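You operate a simulated robot arm through the tools that you are given. There is no shell and no other tool.

The job below is to be done with a simulated robot arm. You get a single attempt, and the scene is never put back.

## Task
Wind the blue-grip board full at 8 MM pitch and rack it again.
Fine: slot it into the winder first. Set down upright: what you pick out.

The check looks at the end state, three seconds after you hand in, the way a careful person would. Anything else that was tipped, shoved, dropped, spilled or broken makes it a failure.

## Robot
A 6-joint arm with a two-finger gripper, fixed in place. Base frame: the origin is on the floor under the middle of its stand, x ahead of it, y to its left, z up. Readings come in mm, degrees, newtons and seconds.
It reaches about 1572 mm from its shoulder. Its first joint turns from -166.0 to 166.0 degrees. Payload 2.45 kg.
The TCP is the grasp point between the finger pads, 20 mm short of the fingertips. In the tool frame z runs along the fingers and y along their closing line. The gripper opens to 140 mm; its body begins 168 mm behind the TCP.
Orientation is told as [roll, pitch, yaw] about the base's x, y, z axes, in that order, counted from this pose: with the fingers straight down and closing along the base's y, the tool's x points along the base's -x, its y along +y and its z along -z.

## Interface
- The arm moves only by the tool nudge_tool. Its argument "steps" is a list of rows, each a list of 6 numbers: the shift along the tool's x, y, z in mm, then the turn, a rotation vector about the tool's x, y, z in degrees. In form: [[dx, dy, dz, wx, wy, wz], ...]. A call has 1 to 20 rows; each row is the pose to reach, as a shift and turn from the pose commanded when the call began, along the tool's axes at that moment. "fingers" is the gripper command, from -1 (fully open) to 1 (shut), values between in proportion, set as the call begins (left out, the last holds). Rows are played at 5 a second. More than 50 mm and 8.6 degrees between two rows, or a gripper value outside its range, and nothing of the call is played. Where a pose cannot be reached the arm comes as near as it can. A force on the tool above 40 N (or 10 N above the force at the start of the call, whichever is more), or a blocked arm, ends the call early, and 0.2 s more pass. Each finger travels about 45 mm/s and halts on what it meets, pressing with about 29 N; the grip force reading is that of the motor and also rises with nothing between the fingers. The clock runs only during rows and for 0.2 s after the last one: add rows that repeat a pose to give the fingers time. The reply holds the time, the measured pose of the TCP, the force on the tool along the base axes, the opening and the grip force, in the units named above and with some noise, with the torque about the TCP (base axes, N m) and any sound that the robot's microphone picked up.
- Cameras (640 x 400 px; columns grow to the right, rows downward): "scene" is fixed at [50.1, 499.4, 1622.2]; the picture's right is [-0.75, -0.66, 0.00], its down [-0.34, 0.39, -0.86] and it looks along [0.57, -0.64, -0.51] (base axes); focal length 360 px, centre (320, 200). "wrist" rides on the gripper at [78, 11, -209] in the tool frame; the picture's right is [-0.14, 0.99, 0.00], its down [-0.92, -0.13, -0.37] and it looks along [-0.36, -0.05, 0.93] (tool axes); focal length 280 px, centre (320, 200). There is no depth. A picture from a camera that has moved, and an enlarged one, comes with that camera's place and axes in the base frame and with its lens.
- get_image(camera): a new picture of that camera. No time passes.
- zoom(camera, box): a new picture of the part [left, top, right, bottom] of that camera's present view, enlarged. No time passes.
- hand_in(): hands the job in; it is judged then, once.

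Nothing tells you positions but the pictures and the camera data. Unless the task says otherwise, let go and move clear before handing in.

The tools are called after "Call:" as a command line: name --pt "numbers of a row" for each row, then --argument value for the rest, lists and objects as JSON in quotes. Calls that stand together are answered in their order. nudge_tool: Moves the arm, as the interface text tells. Its arguments: {"type":"object","properties":{"steps":{"type":"array"},"fingers":{"type":"number"}},"required":["steps"]} The other tools are called the same way: get_image (camera) takes a picture; zoom (camera, box) takes an enlarged picture of a part of a camera's view; hand_in () hands the job in.

At the start:

```text
t: 0.0
tcp_pos: [669.4, -314.4, 1206.7]
tcp_rot: [0.0, 0.0, 0.0]
contact_force: [0.2, -0.6, -0.9]
wrist_torque: [0.03, 0.01, -0.01]
width: 140.1
finger_force: 0.0
```

scene: 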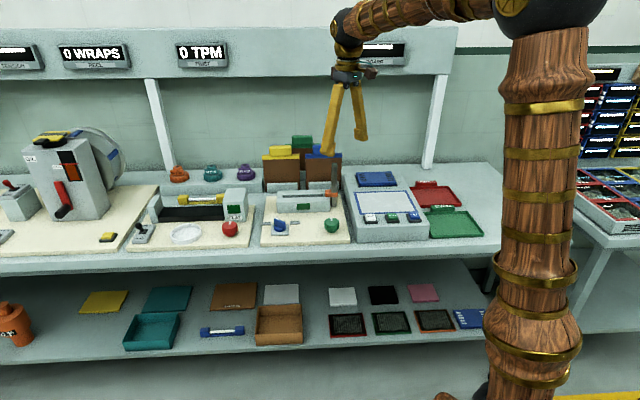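
wrist: 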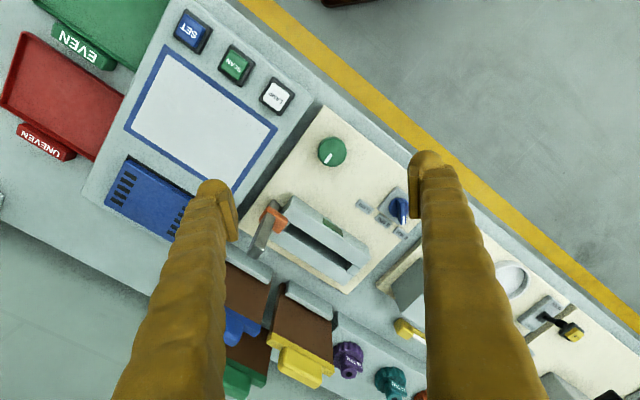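

I see a long bench with a reel, a twister, a board winder with a slot, a selector knob, boards with coloured grips in a rack, and a scanner. Before moving I will zoom in on the details.

Call:
zoom --camera "scene" --box '[240, 120, 400, 250]'

Call:
zoom --camera "wrist" --box '[180, 100, 440, 400]'

Call:
zoom --camera "scene" --box '[0, 20, 440, 120]'

Call:
zoom --camera "scene" --box '[330, 150, 500, 250]'

Call:
zoom --camera "scene" --box '[100, 150, 270, 260]'

```text
3.08 times, centred on (320, 185) of scene
camera zoom: at [50.1, 499.4, 1622.2], right [-0.75, -0.66, 0.0], down [-0.34, 0.39, -0.86], along [0.57, -0.64, -0.51], focal length 1106 px, centre (320, 246)
```

zoom: 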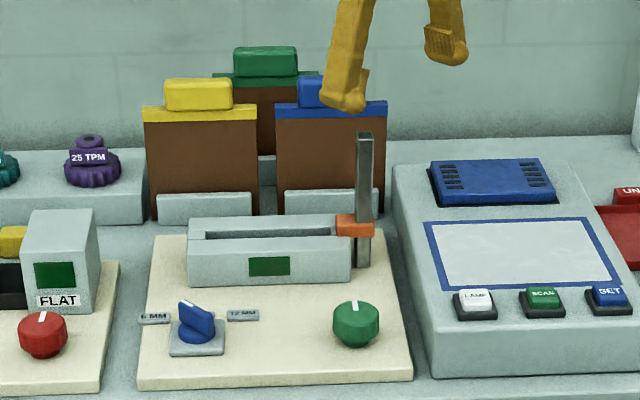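

```text
1.33 times, centred on (310, 250) of wrist
camera zoom: at [591.5, -304.5, 1413.9], right [0.14, 0.99, 0.0], down [0.92, -0.13, 0.37], along [0.36, -0.05, -0.93], focal length 374 px, centre (333, 133)
```

zoom: 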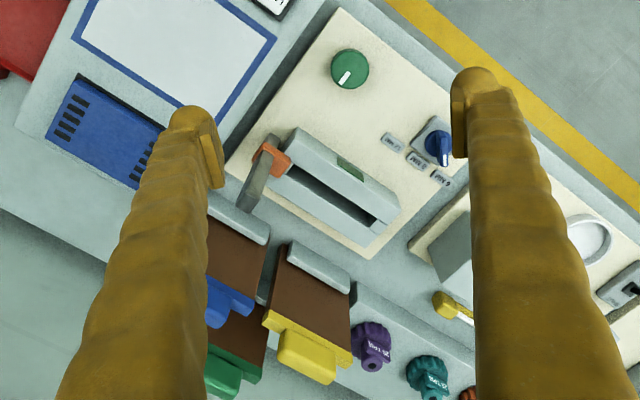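

```text
1.45 times, centred on (220, 70) of scene
camera zoom: at [50.1, 499.4, 1622.2], right [-0.75, -0.66, 0.0], down [-0.34, 0.39, -0.86], along [0.57, -0.64, -0.51], focal length 523 px, centre (466, 389)
```

zoom: 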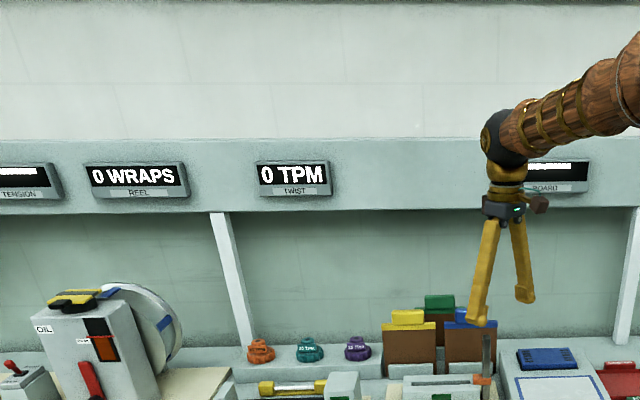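

```text
3.76 times, centred on (415, 200) of scene
camera zoom: at [50.1, 499.4, 1622.2], right [-0.75, -0.66, 0.0], down [-0.34, 0.39, -0.86], along [0.57, -0.64, -0.51], focal length 1354 px, centre (-38, 200)
```

zoom: 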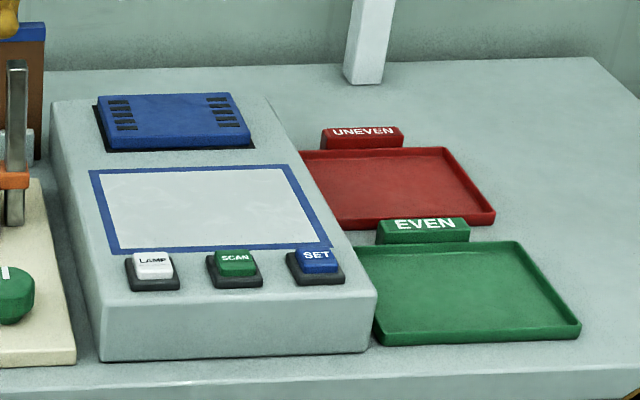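

```text
3.64 times, centred on (185, 205) of scene
camera zoom: at [50.1, 499.4, 1622.2], right [-0.75, -0.66, 0.0], down [-0.34, 0.39, -0.86], along [0.57, -0.64, -0.51], focal length 1308 px, centre (811, 182)
```

zoom: 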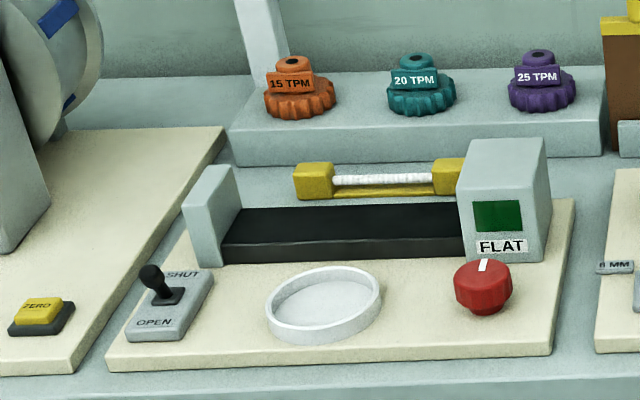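

The winder sits mid-bench: a slot housing, an orange-gripped lever, a blue pitch selector with labels, and a green knob. Next I will read the labels and the BOARD display up close.

Call:
zoom --camera "wrist" --box '[340, 170, 430, 250]'

Call:
zoom --camera "scene" --box '[265, 205, 345, 250]'

Call:
zoom --camera "scene" --box '[340, 30, 440, 80]'

Call:
zoom --camera "wrist" --box '[220, 180, 400, 300]'

Call:
zoom --camera "scene" --box '[0, 120, 130, 260]'

Call:
zoom --camera "scene" --box '[60, 270, 280, 360]'

Call:
zoom --camera "scene" --box '[310, 270, 500, 350]'

```text
5.00 times, centred on (385, 210) of wrist
camera zoom: at [591.5, -304.5, 1413.9], right [0.14, 0.99, 0.0], down [0.92, -0.13, 0.37], along [0.36, -0.05, -0.93], focal length 1402 px, centre (-5, 150)
```

zoom: 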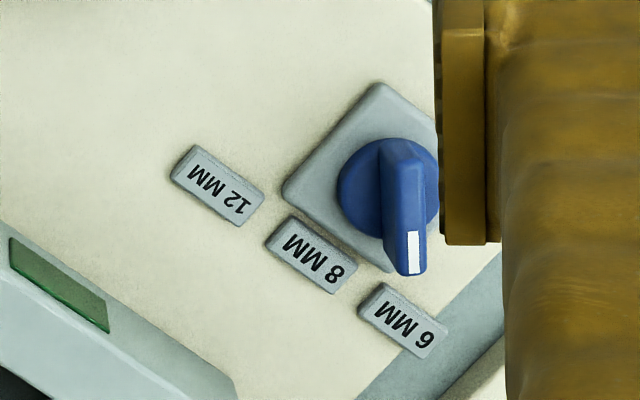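

```text
8.00 times, centred on (305, 228) of scene
camera zoom: at [50.1, 499.4, 1622.2], right [-0.75, -0.66, 0.0], down [-0.34, 0.39, -0.86], along [0.57, -0.64, -0.51], focal length 2877 px, centre (440, -20)
```

zoom: 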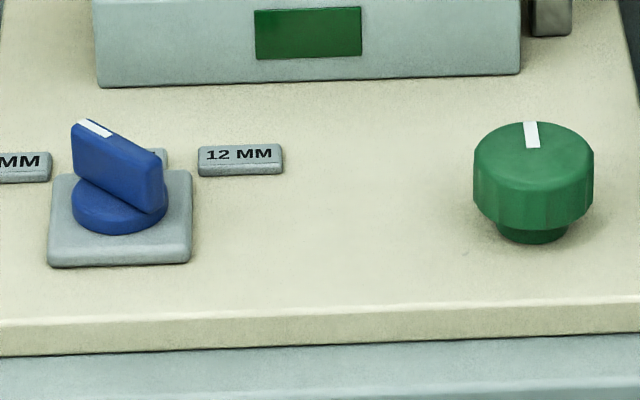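

```text
6.40 times, centred on (390, 55) of scene
camera zoom: at [50.1, 499.4, 1622.2], right [-0.75, -0.66, 0.0], down [-0.34, 0.39, -0.86], along [0.57, -0.64, -0.51], focal length 2301 px, centre (-128, 1128)
```

zoom: 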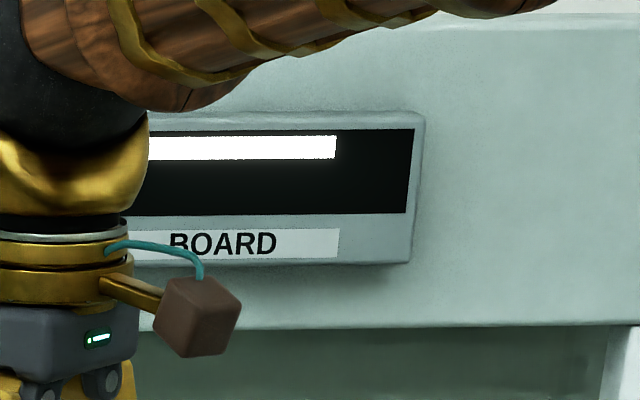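

```text
3.33 times, centred on (310, 240) of wrist
camera zoom: at [591.5, -304.5, 1413.9], right [0.14, 0.99, 0.0], down [0.92, -0.13, 0.37], along [0.36, -0.05, -0.93], focal length 935 px, centre (353, 67)
```

zoom: 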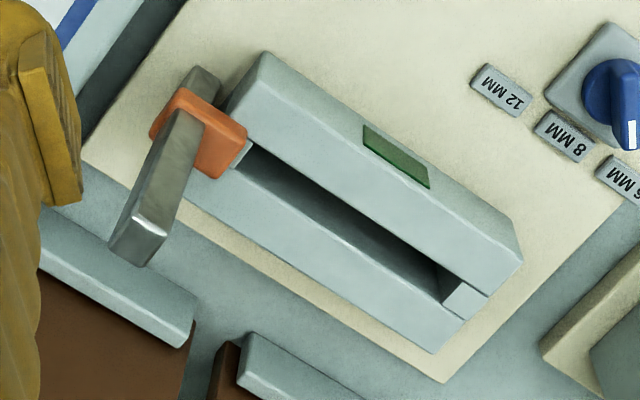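

```text
2.86 times, centred on (65, 190) of scene
camera zoom: at [50.1, 499.4, 1622.2], right [-0.75, -0.66, 0.0], down [-0.34, 0.39, -0.86], along [0.57, -0.64, -0.51], focal length 1027 px, centre (1049, 229)
```

zoom: 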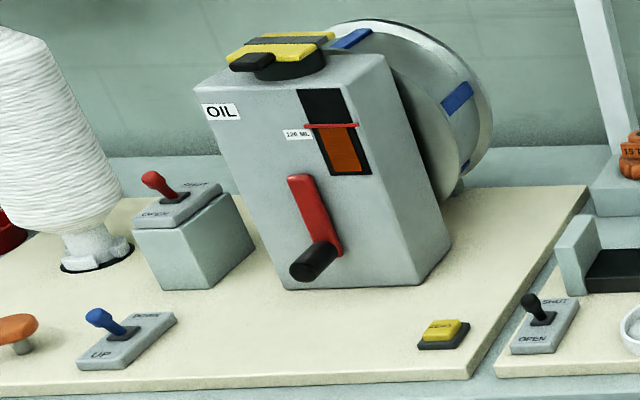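

```text
2.91 times, centred on (170, 315) of scene
camera zoom: at [50.1, 499.4, 1622.2], right [-0.75, -0.66, 0.0], down [-0.34, 0.39, -0.86], along [0.57, -0.64, -0.51], focal length 1046 px, centre (756, -134)
```

zoom: 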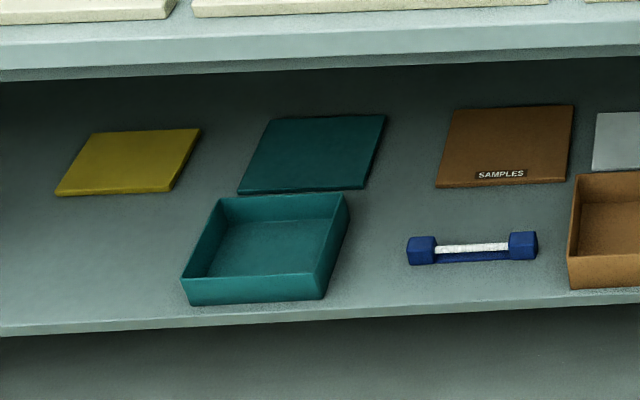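

```text
3.37 times, centred on (405, 310) of scene
camera zoom: at [50.1, 499.4, 1622.2], right [-0.75, -0.66, 0.0], down [-0.34, 0.39, -0.86], along [0.57, -0.64, -0.51], focal length 1211 px, centre (34, -170)
```

zoom: 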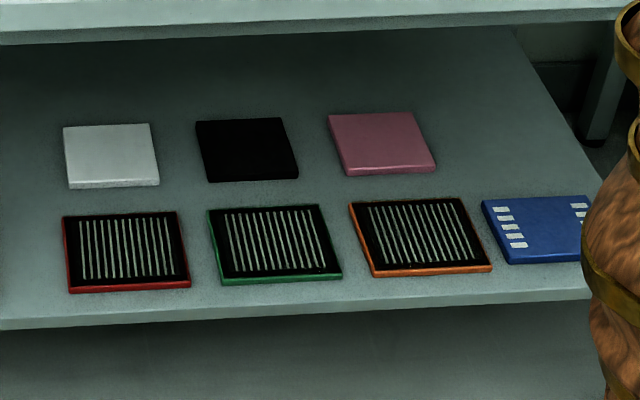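

The selector points to 6 MM with labels 6 / 8 / 12, and the bench runs roughly 45° to the base axes. I'll yaw the tool about -46° so it lines up with the bench, then look again.

Call:
nudge_tool --pt "0 0 0 0 0 8" --pt "0 0 0 0 0 16" --pt "0 0 0 0 0 24" --pt "0 0 0 0 0 32" --pt "0 0 0 0 0 40" --pt "0 0 0 0 0 45.8" --pt "0 0 0 0 0 45.8"

Call:
get_image --camera "wrist"

Call:
get_image --camera "scene"

```text
t: 1.6
tcp_pos: [669.4, -315.0, 1205.5]
tcp_rot: [-0.1, 0.0, -45.9]
contact_force: [-0.6, 0.6, 0.3]
wrist_torque: [-0.01, -0.03, -0.02]
width: 140.0
finger_force: 0.0
```

```text
taken
camera wrist: at [623.3, -251.5, 1414.3], right [0.81, 0.59, 0.0], down [0.55, -0.75, 0.37], along [0.22, -0.3, -0.93], focal length 280 px, centre (320, 200)
```

wrist: 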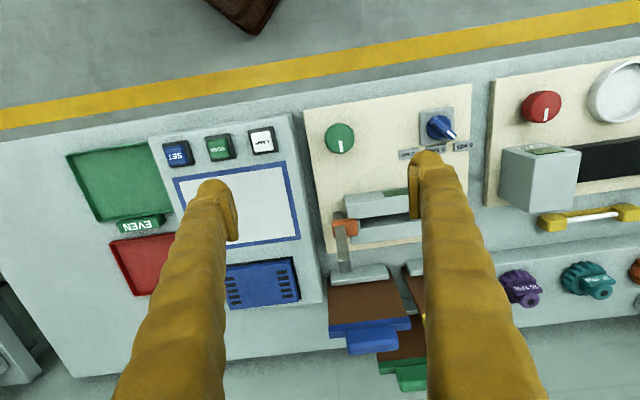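

```text
taken
```

scene: 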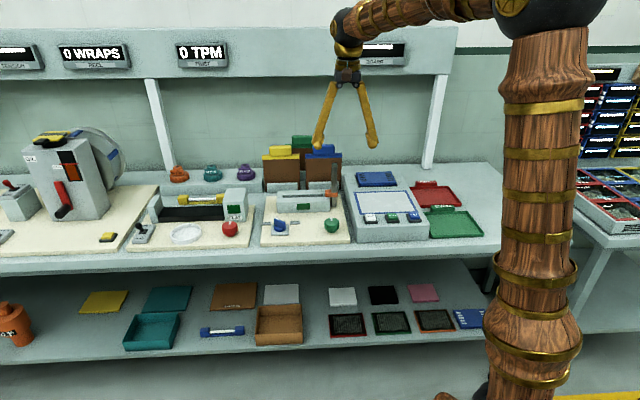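

The tool now lines up with the bench, and triangulation puts the green knob, lever and blue board roughly in place. I'll move over the winder and rack, well above them, for a closer look.

Call:
nudge_tool --pt "-40 13 -4 0 0 0" --pt "-80 26 -8 0 0 0" --pt "-120 39 -12 0 0 0" --pt "-160 52 -16 0 0 0" --pt "-200 65 -20 0 0 0" --pt "-238 79 -23 0 0 0" --pt "-238 79 -23 0 0 0"

Call:
get_image --camera "wrist"

Call:
get_image --camera "scene"

```text
t: 3.2
tcp_pos: [893.4, -429.9, 1229.2]
tcp_rot: [0.0, 0.0, -45.8]
contact_force: [-0.4, -0.1, 0.1]
wrist_torque: [0.0, 0.02, 0.0]
width: 139.9
finger_force: 0.0
```

```text
taken
camera wrist: at [847.1, -366.6, 1437.0], right [0.81, 0.59, 0.0], down [0.55, -0.75, 0.37], along [0.22, -0.3, -0.93], focal length 280 px, centre (320, 200)
```

wrist: 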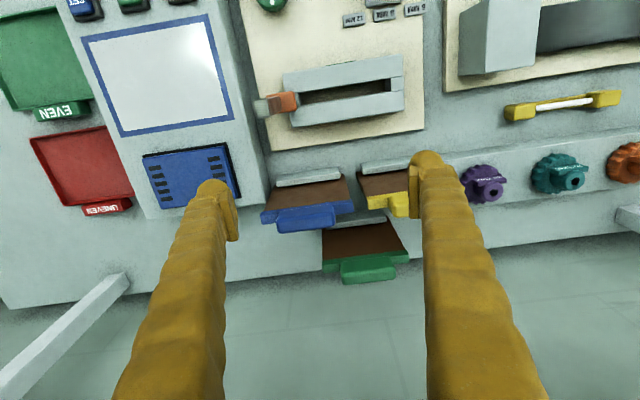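

```text
taken
```

scene: 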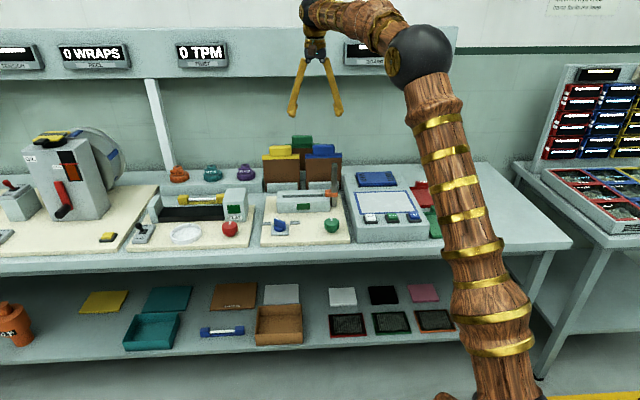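

The view is good now, with the rack and winder both visible from above. I'll zoom in for details and measurements.

Call:
zoom --camera "wrist" --box '[240, 150, 440, 290]'

Call:
zoom --camera "wrist" --box '[230, 0, 450, 150]'

Call:
zoom --camera "scene" --box '[240, 125, 380, 245]'

Call:
zoom --camera "scene" --box '[330, 30, 430, 80]'

Call:
zoom --camera "scene" --box '[520, 0, 640, 80]'

```text
2.86 times, centred on (340, 220) of wrist
camera zoom: at [847.1, -366.6, 1437.0], right [0.81, 0.59, 0.0], down [0.55, -0.75, 0.37], along [0.22, -0.3, -0.93], focal length 801 px, centre (263, 143)
```

zoom: 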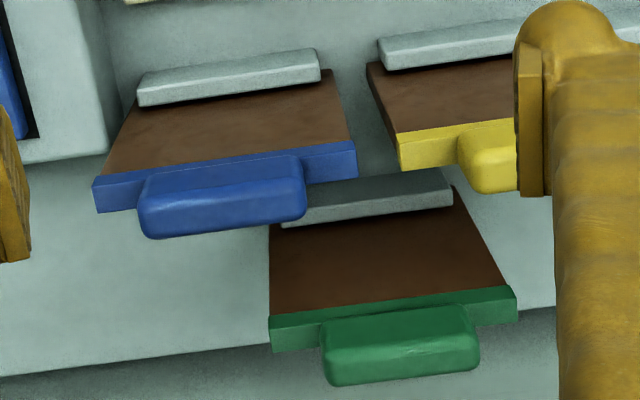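

```text
2.67 times, centred on (340, 75) of wrist
camera zoom: at [847.1, -366.6, 1437.0], right [0.81, 0.59, 0.0], down [0.55, -0.75, 0.37], along [0.22, -0.3, -0.93], focal length 748 px, centre (267, 533)
```

zoom: 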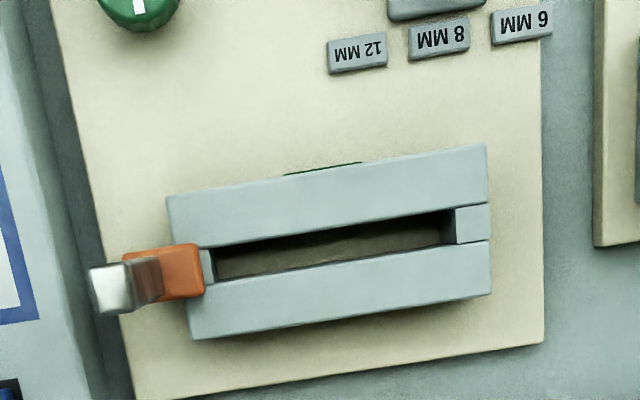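

```text
3.33 times, centred on (310, 185) of scene
camera zoom: at [50.1, 499.4, 1622.2], right [-0.75, -0.66, 0.0], down [-0.34, 0.39, -0.86], along [0.57, -0.64, -0.51], focal length 1199 px, centre (353, 250)
```

zoom: 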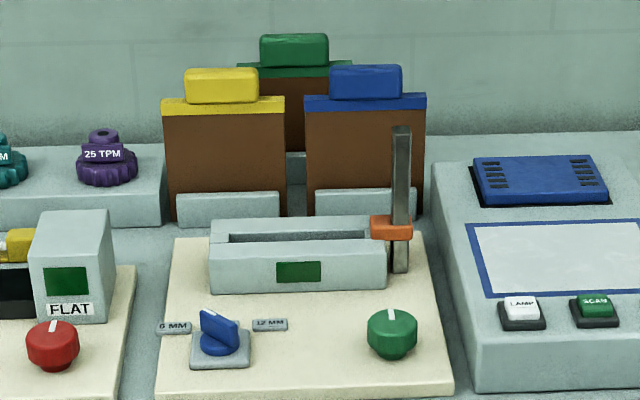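

```text
6.40 times, centred on (380, 55) of scene
camera zoom: at [50.1, 499.4, 1622.2], right [-0.75, -0.66, 0.0], down [-0.34, 0.39, -0.86], along [0.57, -0.64, -0.51], focal length 2301 px, centre (-64, 1128)
```

zoom: 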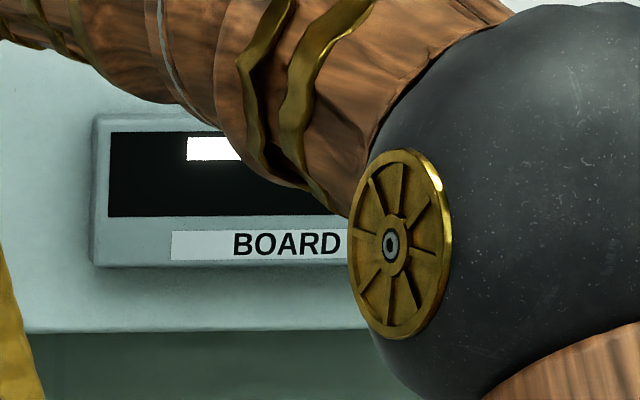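

```text
5.00 times, centred on (580, 40) of scene
camera zoom: at [50.1, 499.4, 1622.2], right [-0.75, -0.66, 0.0], down [-0.34, 0.39, -0.86], along [0.57, -0.64, -0.51], focal length 1798 px, centre (-980, 1000)
```

zoom: 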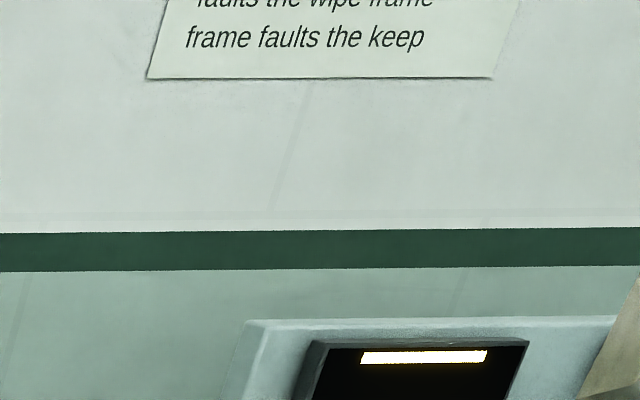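

I place the blue grip near bench coordinates E≈305, F≈1021, Z≈1070 (E runs along the bench, F is depth) and the winder slot centre near E≈391, F≈862. I'll move above the blue grip and turn the tool 90° so the fingers close across the grip's thickness.

Call:
nudge_tool --pt "-34 -12 10 0 0 0" --pt "-68 -24 25 0 0 0" --pt "-101 -35 40 0 0 0" --pt "-101 -35 40 0 0 -8.2" --pt "-101 -35 40 0 0 -16.4" --pt "-101 -35 40 0 0 -24.6" --pt "-101 -35 40 0 0 -32.8" --pt "-101 -35 40 0 0 -41" --pt "-101 -35 40 0 0 -49.2" --pt "-101 -35 40 0 0 -57.4" --pt "-101 -35 40 0 0 -65.6" --pt "-101 -35 40 0 0 -73.8" --pt "-101 -35 40 0 0 -82" --pt "-101 -35 40 0 0 -90" --pt "-101 -35 40 0 0 -90"

Call:
get_image --camera "wrist"

Call:
get_image --camera "scene"

```text
t: 6.4
tcp_pos: [937.1, -527.4, 1188.6]
tcp_rot: [0.0, 0.0, 44.3]
contact_force: [-0.8, 0.8, -0.1]
wrist_torque: [0.01, -0.01, 0.02]
width: 140.1
finger_force: 0.1
```

```text
taken
camera wrist: at [874.6, -574.5, 1396.9], right [-0.59, 0.81, 0.0], down [0.75, 0.55, 0.37], along [0.3, 0.22, -0.93], focal length 280 px, centre (320, 200)
```

wrist: 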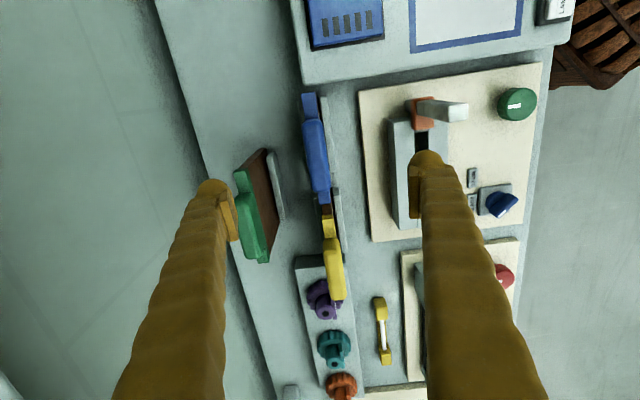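

```text
taken
```

scene: 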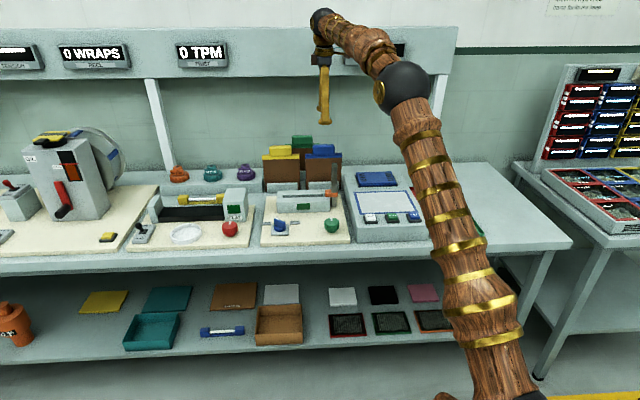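

The blue grip is now between the fingers in view, long axis along the picture's vertical. I'll zoom in to measure it.

Call:
zoom --camera "wrist" --box '[270, 80, 370, 220]'

Call:
zoom --camera "wrist" --box '[370, 80, 480, 230]'

Call:
zoom --camera "scene" --box '[290, 130, 360, 200]'

```text
2.86 times, centred on (320, 150) of wrist
camera zoom: at [874.6, -574.5, 1396.9], right [-0.59, 0.81, 0.0], down [0.75, 0.55, 0.37], along [0.3, 0.22, -0.93], focal length 801 px, centre (320, 343)
```

zoom: 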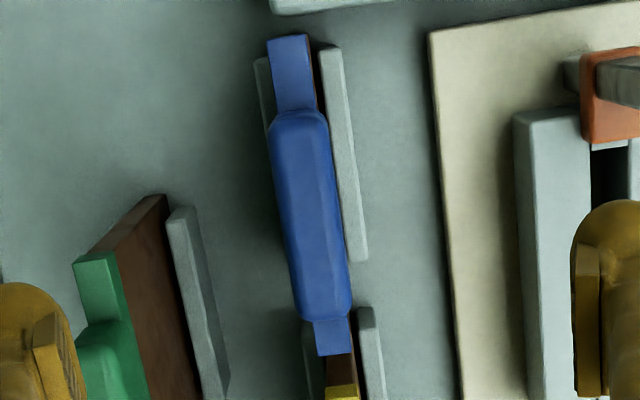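

```text
2.67 times, centred on (425, 155) of wrist
camera zoom: at [874.6, -574.5, 1396.9], right [-0.59, 0.81, 0.0], down [0.75, 0.55, 0.37], along [0.3, 0.22, -0.93], focal length 748 px, centre (40, 320)
```

zoom: 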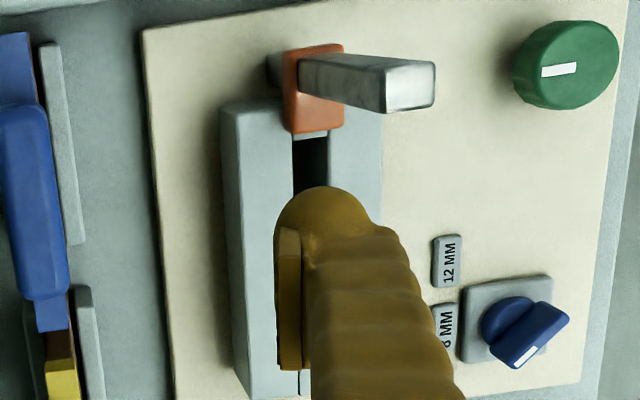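

```text
5.71 times, centred on (325, 165) of scene
camera zoom: at [50.1, 499.4, 1622.2], right [-0.75, -0.66, 0.0], down [-0.34, 0.39, -0.86], along [0.57, -0.64, -0.51], focal length 2055 px, centre (291, 400)
```

zoom: 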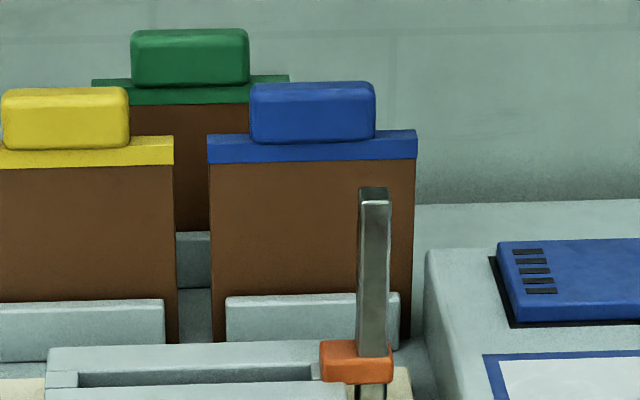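

The blue board's centre measures E≈301, F≈1034, with the grip from Z≈1036 to 1075 and about 24 mm thick. I'll narrow the fingers to about 84 mm, centre over the grip, and descend to just above it to check.

Call:
nudge_tool --fingers -0.2 --pt "3.7 -2.9 0 0 0 0" --pt "3.7 -2.9 0 0 0 0" --pt "3.7 -2.9 0 0 0 0" --pt "3.7 -2.9 20 0 0 0" --pt "3.7 -2.9 40 0 0 0" --pt "3.7 -2.9 60 0 0 0" --pt "3.7 -2.9 80 0 0 0" --pt "3.7 -2.9 80 0 0 0"

Call:
get_image --camera "wrist"

Call:
zoom --camera "scene" --box '[260, 90, 380, 200]'

```text
t: 8.2
tcp_pos: [936.1, -532.9, 1108.7]
tcp_rot: [0.0, 0.0, 44.2]
contact_force: [-0.3, 0.3, -1.1]
wrist_torque: [0.01, -0.01, -0.01]
width: 83.9
finger_force: 0.0
```

```text
taken
camera wrist: at [872.5, -579.2, 1316.8], right [-0.59, 0.81, 0.0], down [0.75, 0.55, 0.37], along [0.3, 0.22, -0.93], focal length 280 px, centre (320, 200)
```

wrist: 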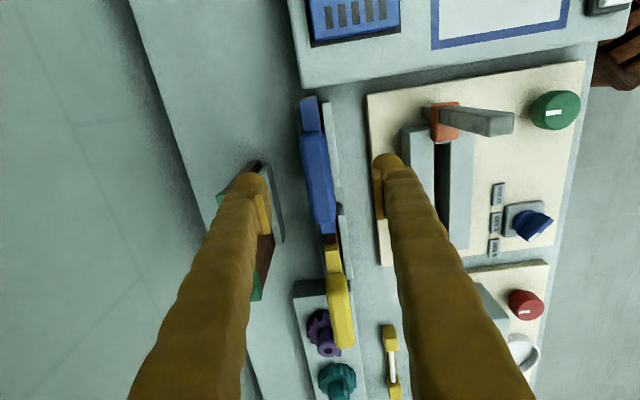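

```text
3.64 times, centred on (320, 145) of scene
camera zoom: at [50.1, 499.4, 1622.2], right [-0.75, -0.66, 0.0], down [-0.34, 0.39, -0.86], along [0.57, -0.64, -0.51], focal length 1308 px, centre (320, 400)
```

zoom: 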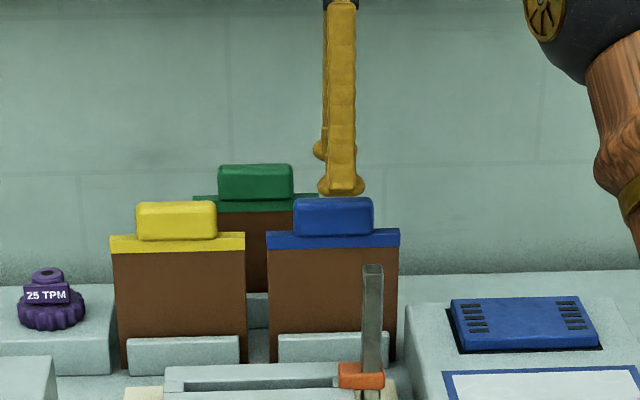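

The fingers straddle the blue grip with clear space front and back. I'll descend onto it and close.

Call:
nudge_tool --pt "-2 0 15 0 0 0" --pt "-2 0 30 0 0 0" --pt "-2 0 40 0 0 0" --pt "-2 0 48 0 0 0" --pt "-2 0 48 0 0 0"

Call:
zoom --camera "scene" --box '[260, 90, 380, 200]'

Call:
get_image --camera "wrist"

```text
t: 9.4
tcp_pos: [938.8, -531.3, 1060.8]
tcp_rot: [0.0, 0.0, 44.2]
contact_force: [0.2, -0.8, -0.2]
wrist_torque: [0.01, -0.02, -0.01]
width: 83.9
finger_force: 0.0
```

```text
3.64 times, centred on (320, 145) of scene
camera zoom: at [50.1, 499.4, 1622.2], right [-0.75, -0.66, 0.0], down [-0.34, 0.39, -0.86], along [0.57, -0.64, -0.51], focal length 1308 px, centre (320, 400)
```

zoom: 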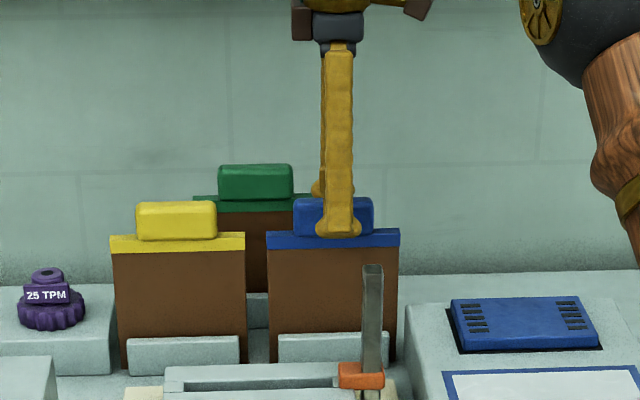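

```text
taken
camera wrist: at [874.6, -578.1, 1268.4], right [-0.59, 0.81, 0.0], down [0.75, 0.55, 0.37], along [0.3, 0.22, -0.93], focal length 280 px, centre (320, 200)
```

wrist: 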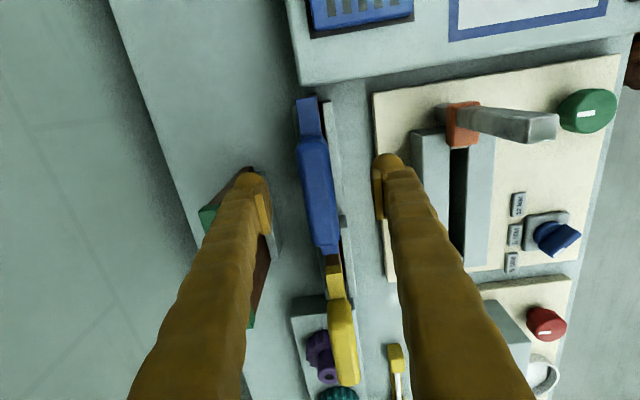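

The grip is centred between the pads. Closing now.

Call:
nudge_tool --fingers 1 --pt "0 0 0 0 0 0" --pt "0 0 0 0 0 0" --pt "0 0 0 0 0 0" --pt "0 0 0 0 0 0" --pt "0 0 0 0 0 0" --pt "0 0 0 0 0 0"

Call:
get_image --camera "wrist"

Call:
zoom --camera "scene" --box '[260, 90, 380, 200]'

```text
t: 10.8
tcp_pos: [937.2, -531.5, 1060.4]
tcp_rot: [0.0, 0.0, 44.2]
contact_force: [0.1, 0.2, 0.3]
wrist_torque: [0.02, 0.01, 0.07]
width: 24.9
finger_force: 29.2
```

```text
taken
camera wrist: at [874.6, -578.1, 1268.5], right [-0.59, 0.81, 0.0], down [0.75, 0.55, 0.37], along [0.3, 0.22, -0.93], focal length 280 px, centre (320, 200)
```

wrist: 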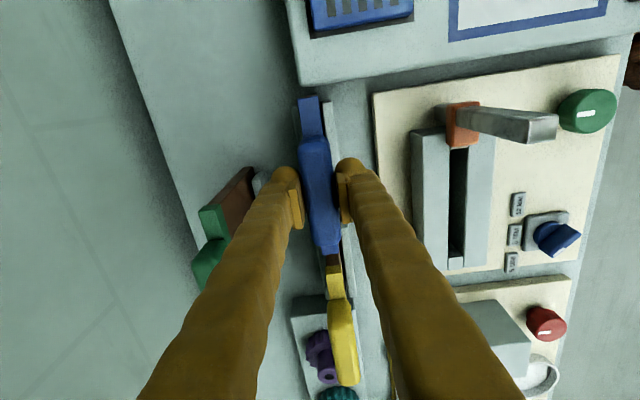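

```text
3.64 times, centred on (320, 145) of scene
camera zoom: at [50.1, 499.4, 1622.2], right [-0.75, -0.66, 0.0], down [-0.34, 0.39, -0.86], along [0.57, -0.64, -0.51], focal length 1308 px, centre (320, 400)
```

zoom: 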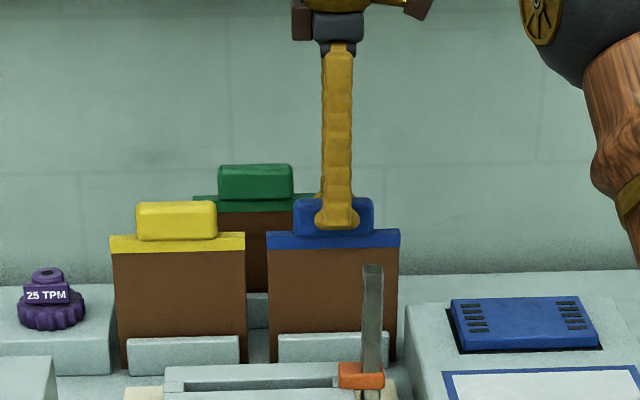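

The board is held, with the opening at 24.9 mm. I'll lift it straight out of the rack, then come forward into the gap between rack and winder.

Call:
nudge_tool --pt "0 0 -10 0 0 0" --pt "0 0 -30 0 0 0" --pt "0 0 -55 0 0 0" --pt "0 0 -80 0 0 0" --pt "0 0 -110 0 0 0" --pt "0 15 -130 0 0 0" --pt "0 40 -150 0 0 0" --pt "0 65 -165 0 0 0" --pt "0 84 -170 0 0 0" --pt "0 84 -170 0 0 0"

Call:
get_image --camera "wrist"

Call:
get_image --camera "scene"

```text
t: 13.0
tcp_pos: [879.6, -470.9, 1229.4]
tcp_rot: [0.0, 0.0, 44.2]
contact_force: [0.2, 0.1, -2.0]
wrist_torque: [0.0, -0.01, 0.02]
width: 24.7
finger_force: 28.7
```

```text
taken
camera wrist: at [815.6, -518.0, 1437.9], right [-0.59, 0.81, 0.0], down [0.75, 0.55, 0.37], along [0.3, 0.22, -0.93], focal length 280 px, centre (320, 200)
```

wrist: 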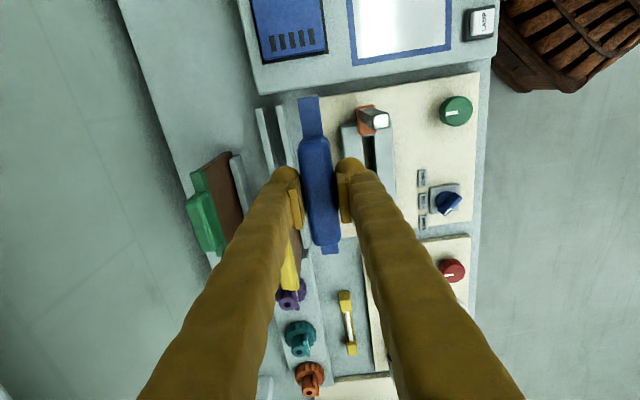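

```text
taken
```

scene: 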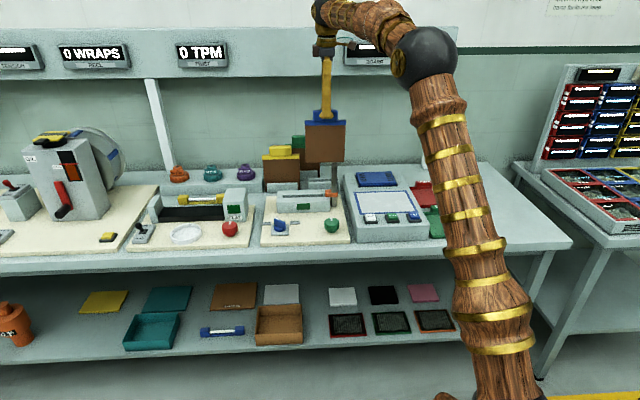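

The board is out and hanging straight. I'll zoom in on the slot from here before carrying the board over.

Call:
zoom --camera "wrist" --box '[290, 80, 450, 260]'

Call:
zoom --camera "scene" --box '[250, 100, 380, 230]'

Call:
zoom --camera "wrist" --box '[270, 80, 350, 270]'

```text
2.22 times, centred on (370, 170) of wrist
camera zoom: at [815.6, -518.0, 1437.9], right [-0.59, 0.81, 0.0], down [0.75, 0.55, 0.37], along [0.3, 0.22, -0.93], focal length 623 px, centre (209, 267)
```

zoom: 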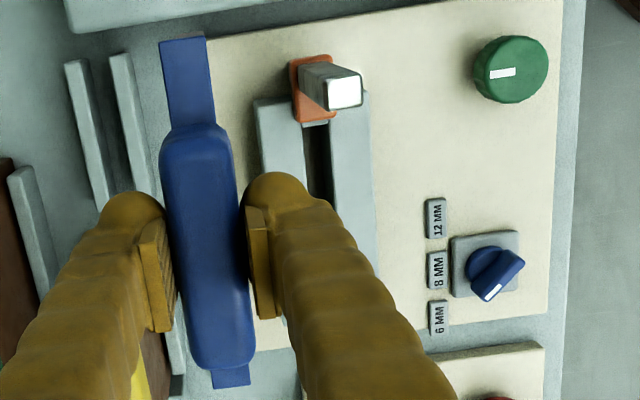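

```text
3.08 times, centred on (315, 165) of scene
camera zoom: at [50.1, 499.4, 1622.2], right [-0.75, -0.66, 0.0], down [-0.34, 0.39, -0.86], along [0.57, -0.64, -0.51], focal length 1106 px, centre (335, 308)
```

zoom: 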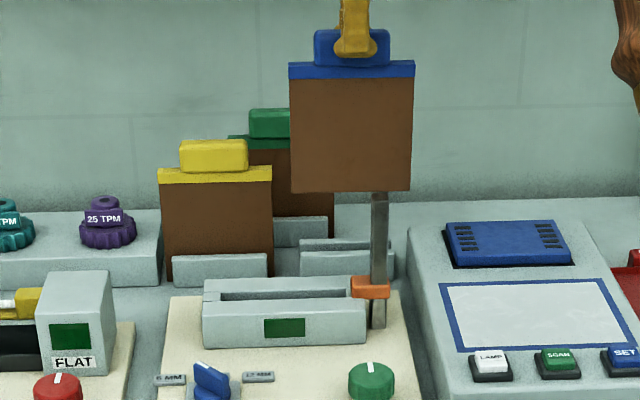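

```text
2.11 times, centred on (310, 175) of wrist
camera zoom: at [815.6, -518.0, 1437.9], right [-0.59, 0.81, 0.0], down [0.75, 0.55, 0.37], along [0.3, 0.22, -0.93], focal length 590 px, centre (341, 253)
```

zoom: 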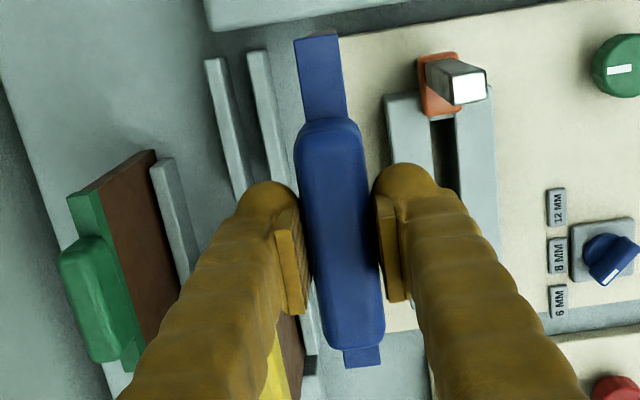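

The board body is slightly narrower than its blue strip. I'll take tighter zooms of the slot edges to pin its position.

Call:
zoom --camera "wrist" --box '[330, 95, 394, 135]'

Call:
zoom --camera "scene" --box '[268, 180, 348, 230]'

```text
10.00 times, centred on (362, 115) of wrist
camera zoom: at [815.6, -518.0, 1437.9], right [-0.59, 0.81, 0.0], down [0.75, 0.55, 0.37], along [0.3, 0.22, -0.93], focal length 2804 px, centre (-100, 1050)
```

zoom: 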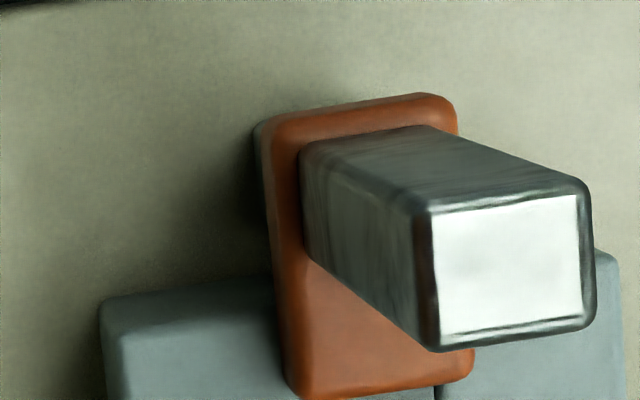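

```text
8.00 times, centred on (308, 205) of scene
camera zoom: at [50.1, 499.4, 1622.2], right [-0.75, -0.66, 0.0], down [-0.34, 0.39, -0.86], along [0.57, -0.64, -0.51], focal length 2877 px, centre (416, 160)
```

zoom: 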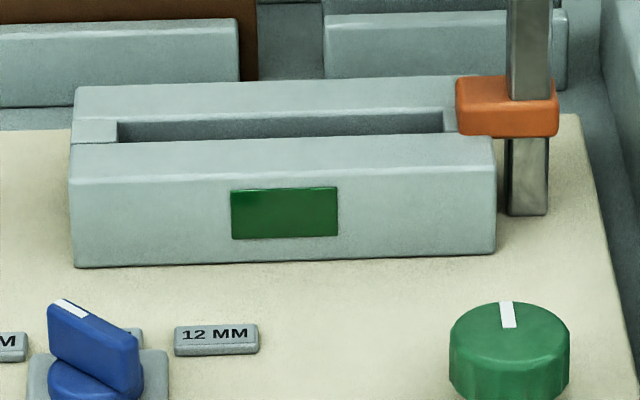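

The orange piece is a collar on the steel post that stops short of the slot, so it shouldn't be in the way. I'll carry the board over the slot, still high, and compare the two in both cameras.

Call:
nudge_tool --pt "-30 0 0 0 0 0" --pt "-60 0 0 0 0 0" --pt "-90.5 0 0 0 0 0" --pt "-90.5 30 0 0 0 0" --pt "-90.5 60 0 0 0 0" --pt "-90.5 85.5 0 0 0 0" --pt "-90.5 85.5 0 0 0 0"

Call:
get_image --camera "wrist"

Call:
zoom --camera "scene" --box '[240, 110, 360, 240]'

Call:
get_image --camera "scene"

```text
t: 14.6
tcp_pos: [887.1, -346.5, 1230.2]
tcp_rot: [0.0, 0.0, 44.1]
contact_force: [0.7, -0.4, -2.6]
wrist_torque: [0.04, -0.01, 0.01]
width: 24.9
finger_force: 28.6
```

```text
taken
camera wrist: at [822.7, -393.7, 1439.0], right [-0.59, 0.81, 0.0], down [0.75, 0.55, 0.37], along [0.3, 0.22, -0.93], focal length 280 px, centre (320, 200)
```

wrist: 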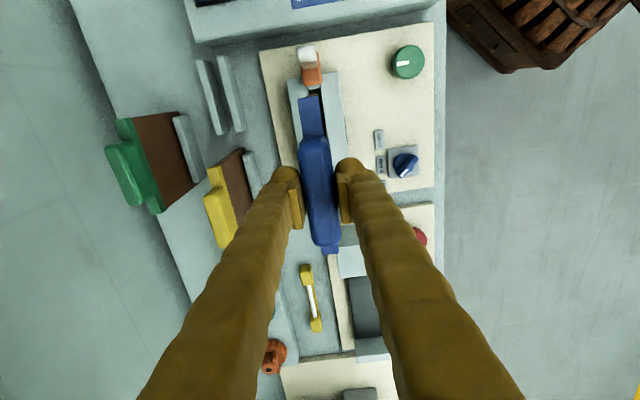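

```text
3.08 times, centred on (300, 175) of scene
camera zoom: at [50.1, 499.4, 1622.2], right [-0.75, -0.66, 0.0], down [-0.34, 0.39, -0.86], along [0.57, -0.64, -0.51], focal length 1106 px, centre (382, 277)
```

zoom: 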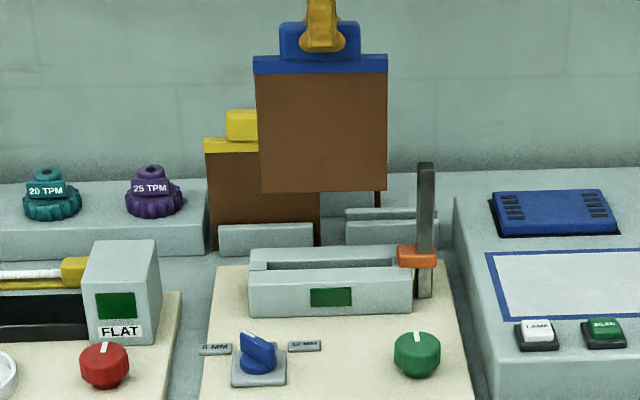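

```text
taken
```

scene: 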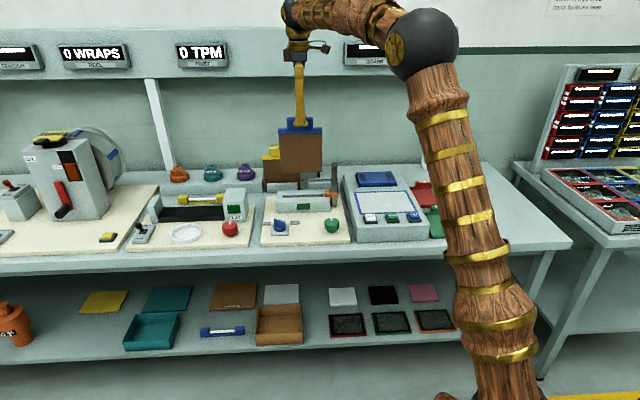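

The board hangs over the slot. I'll zoom both views for fine alignment.

Call:
zoom --camera "wrist" --box '[280, 40, 360, 140]'

Call:
zoom --camera "scene" --box '[270, 160, 350, 220]'

Call:
zoom --camera "scene" --box '[260, 115, 340, 175]'

Call:
zoom --camera "wrist" --box '[290, 200, 380, 280]'

```text
4.00 times, centred on (320, 90) of wrist
camera zoom: at [822.7, -393.7, 1439.0], right [-0.59, 0.81, 0.0], down [0.75, 0.55, 0.37], along [0.3, 0.22, -0.93], focal length 1122 px, centre (320, 640)
```

zoom: 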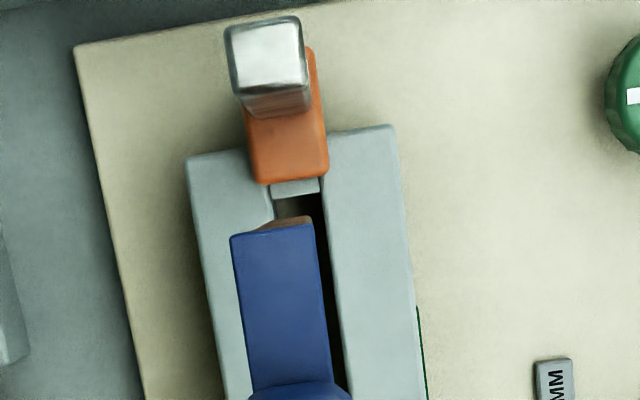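

```text
6.67 times, centred on (310, 190) of scene
camera zoom: at [50.1, 499.4, 1622.2], right [-0.75, -0.66, 0.0], down [-0.34, 0.39, -0.86], along [0.57, -0.64, -0.51], focal length 2397 px, centre (387, 267)
```

zoom: 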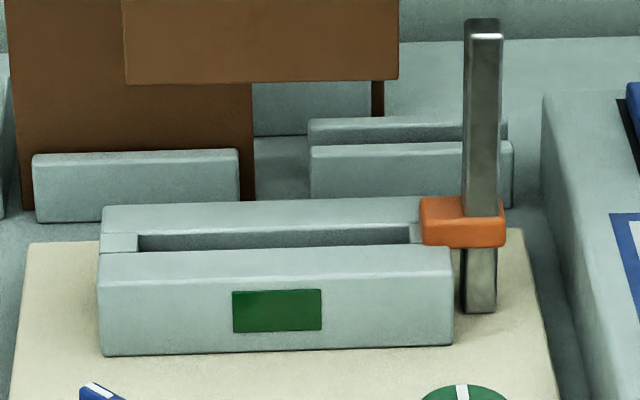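

```text
6.67 times, centred on (300, 145) of scene
camera zoom: at [50.1, 499.4, 1622.2], right [-0.75, -0.66, 0.0], down [-0.34, 0.39, -0.86], along [0.57, -0.64, -0.51], focal length 2397 px, centre (453, 567)
```

zoom: 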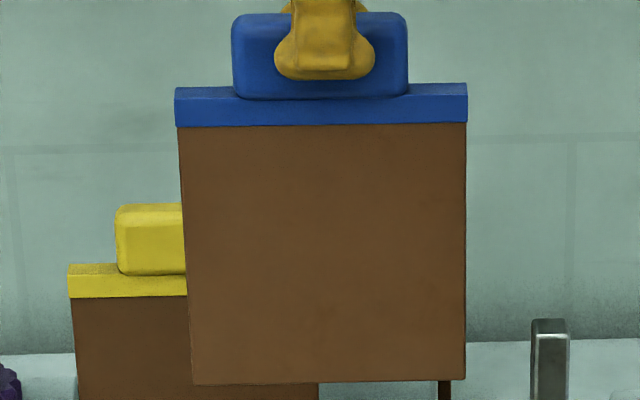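

```text
5.00 times, centred on (335, 240) of wrist
camera zoom: at [822.7, -393.7, 1439.0], right [-0.59, 0.81, 0.0], down [0.75, 0.55, 0.37], along [0.3, 0.22, -0.93], focal length 1402 px, centre (245, 0)
```

zoom: 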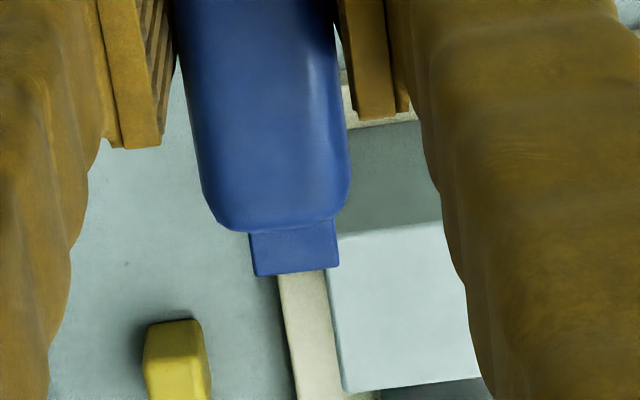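

By my measurements the slot is about 155×20 mm centred at E≈391.5, F≈862.6, and the board sits about 3.5 mm high in E and 1.5 mm deep. I'll correct that, lower to just above the slot mouth, and check.

Call:
nudge_tool --pt "3.5 1.5 0 0 0 0" --pt "3.5 1.5 20 0 0 0" --pt "3.5 1.5 40 0 0 0" --pt "3.5 1.5 60 0 0 0" --pt "3.5 1.5 74 0 0 0" --pt "3.5 1.5 74 0 0 0"

Call:
zoom --camera "wrist" --box '[280, 40, 360, 140]'

Call:
zoom --camera "scene" --box '[270, 160, 350, 220]'

Call:
zoom --camera "wrist" --box '[290, 200, 380, 280]'

```text
t: 16.0
tcp_pos: [880.9, -347.7, 1157.0]
tcp_rot: [0.0, 0.0, 44.2]
contact_force: [0.2, -0.2, -1.8]
wrist_torque: [0.0, -0.02, 0.01]
width: 25.0
finger_force: 28.7
```

```text
4.00 times, centred on (320, 90) of wrist
camera zoom: at [817.4, -394.3, 1365.3], right [-0.59, 0.81, 0.0], down [0.75, 0.55, 0.37], along [0.3, 0.22, -0.93], focal length 1122 px, centre (320, 640)
```

zoom: 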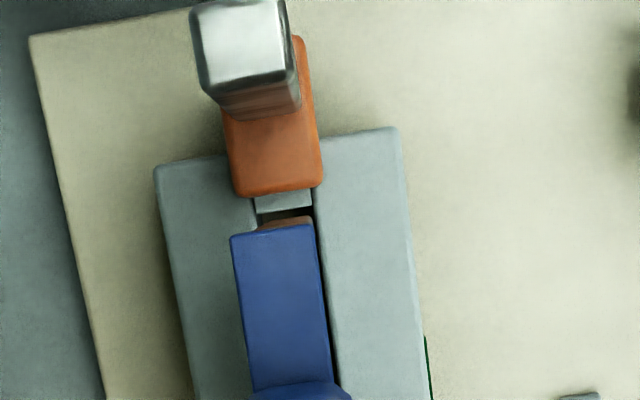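

```text
6.67 times, centred on (310, 190) of scene
camera zoom: at [50.1, 499.4, 1622.2], right [-0.75, -0.66, 0.0], down [-0.34, 0.39, -0.86], along [0.57, -0.64, -0.51], focal length 2397 px, centre (387, 267)
```

zoom: 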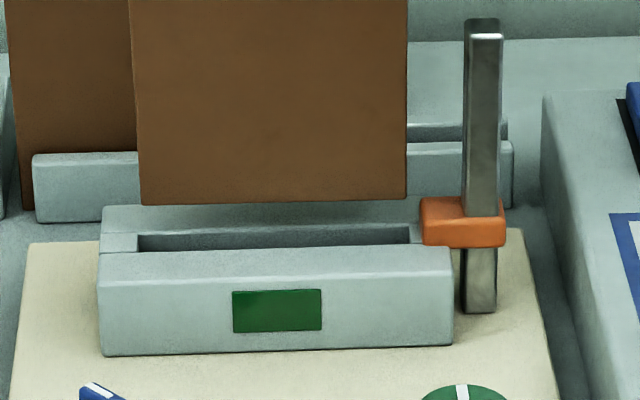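

```text
5.00 times, centred on (335, 240) of wrist
camera zoom: at [817.4, -394.3, 1365.3], right [-0.59, 0.81, 0.0], down [0.75, 0.55, 0.37], along [0.3, 0.22, -0.93], focal length 1402 px, centre (245, 0)
```

zoom: 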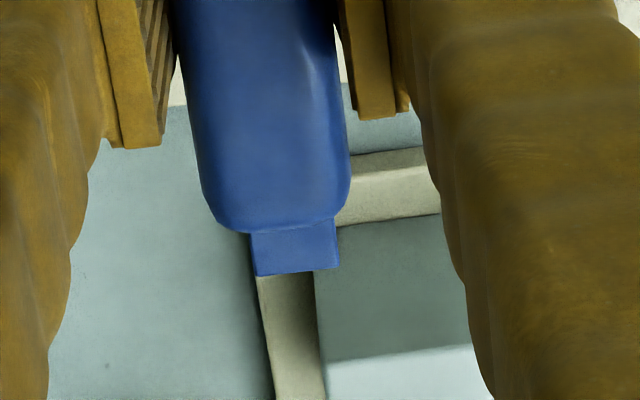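

Along the bench the board is well centred over the slot. One tighter zoom to confirm the depth alignment before lowering.

Call:
zoom --camera "wrist" --box '[295, 80, 335, 105]'

Call:
zoom --camera "scene" --box '[276, 180, 332, 215]'

```text
16.00 times, centred on (315, 92) of wrist
camera zoom: at [817.4, -394.3, 1365.3], right [-0.59, 0.81, 0.0], down [0.75, 0.55, 0.37], along [0.3, 0.22, -0.93], focal length 4486 px, centre (400, 1920)
```

zoom: 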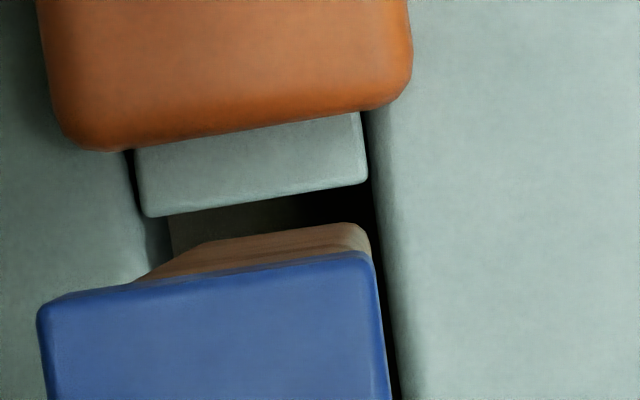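

```text
11.43 times, centred on (304, 198) of scene
camera zoom: at [50.1, 499.4, 1622.2], right [-0.75, -0.66, 0.0], down [-0.34, 0.39, -0.86], along [0.57, -0.64, -0.51], focal length 4110 px, centre (503, 229)
```

zoom: 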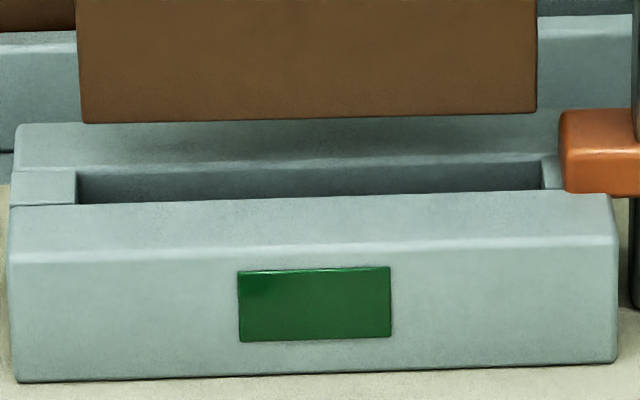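

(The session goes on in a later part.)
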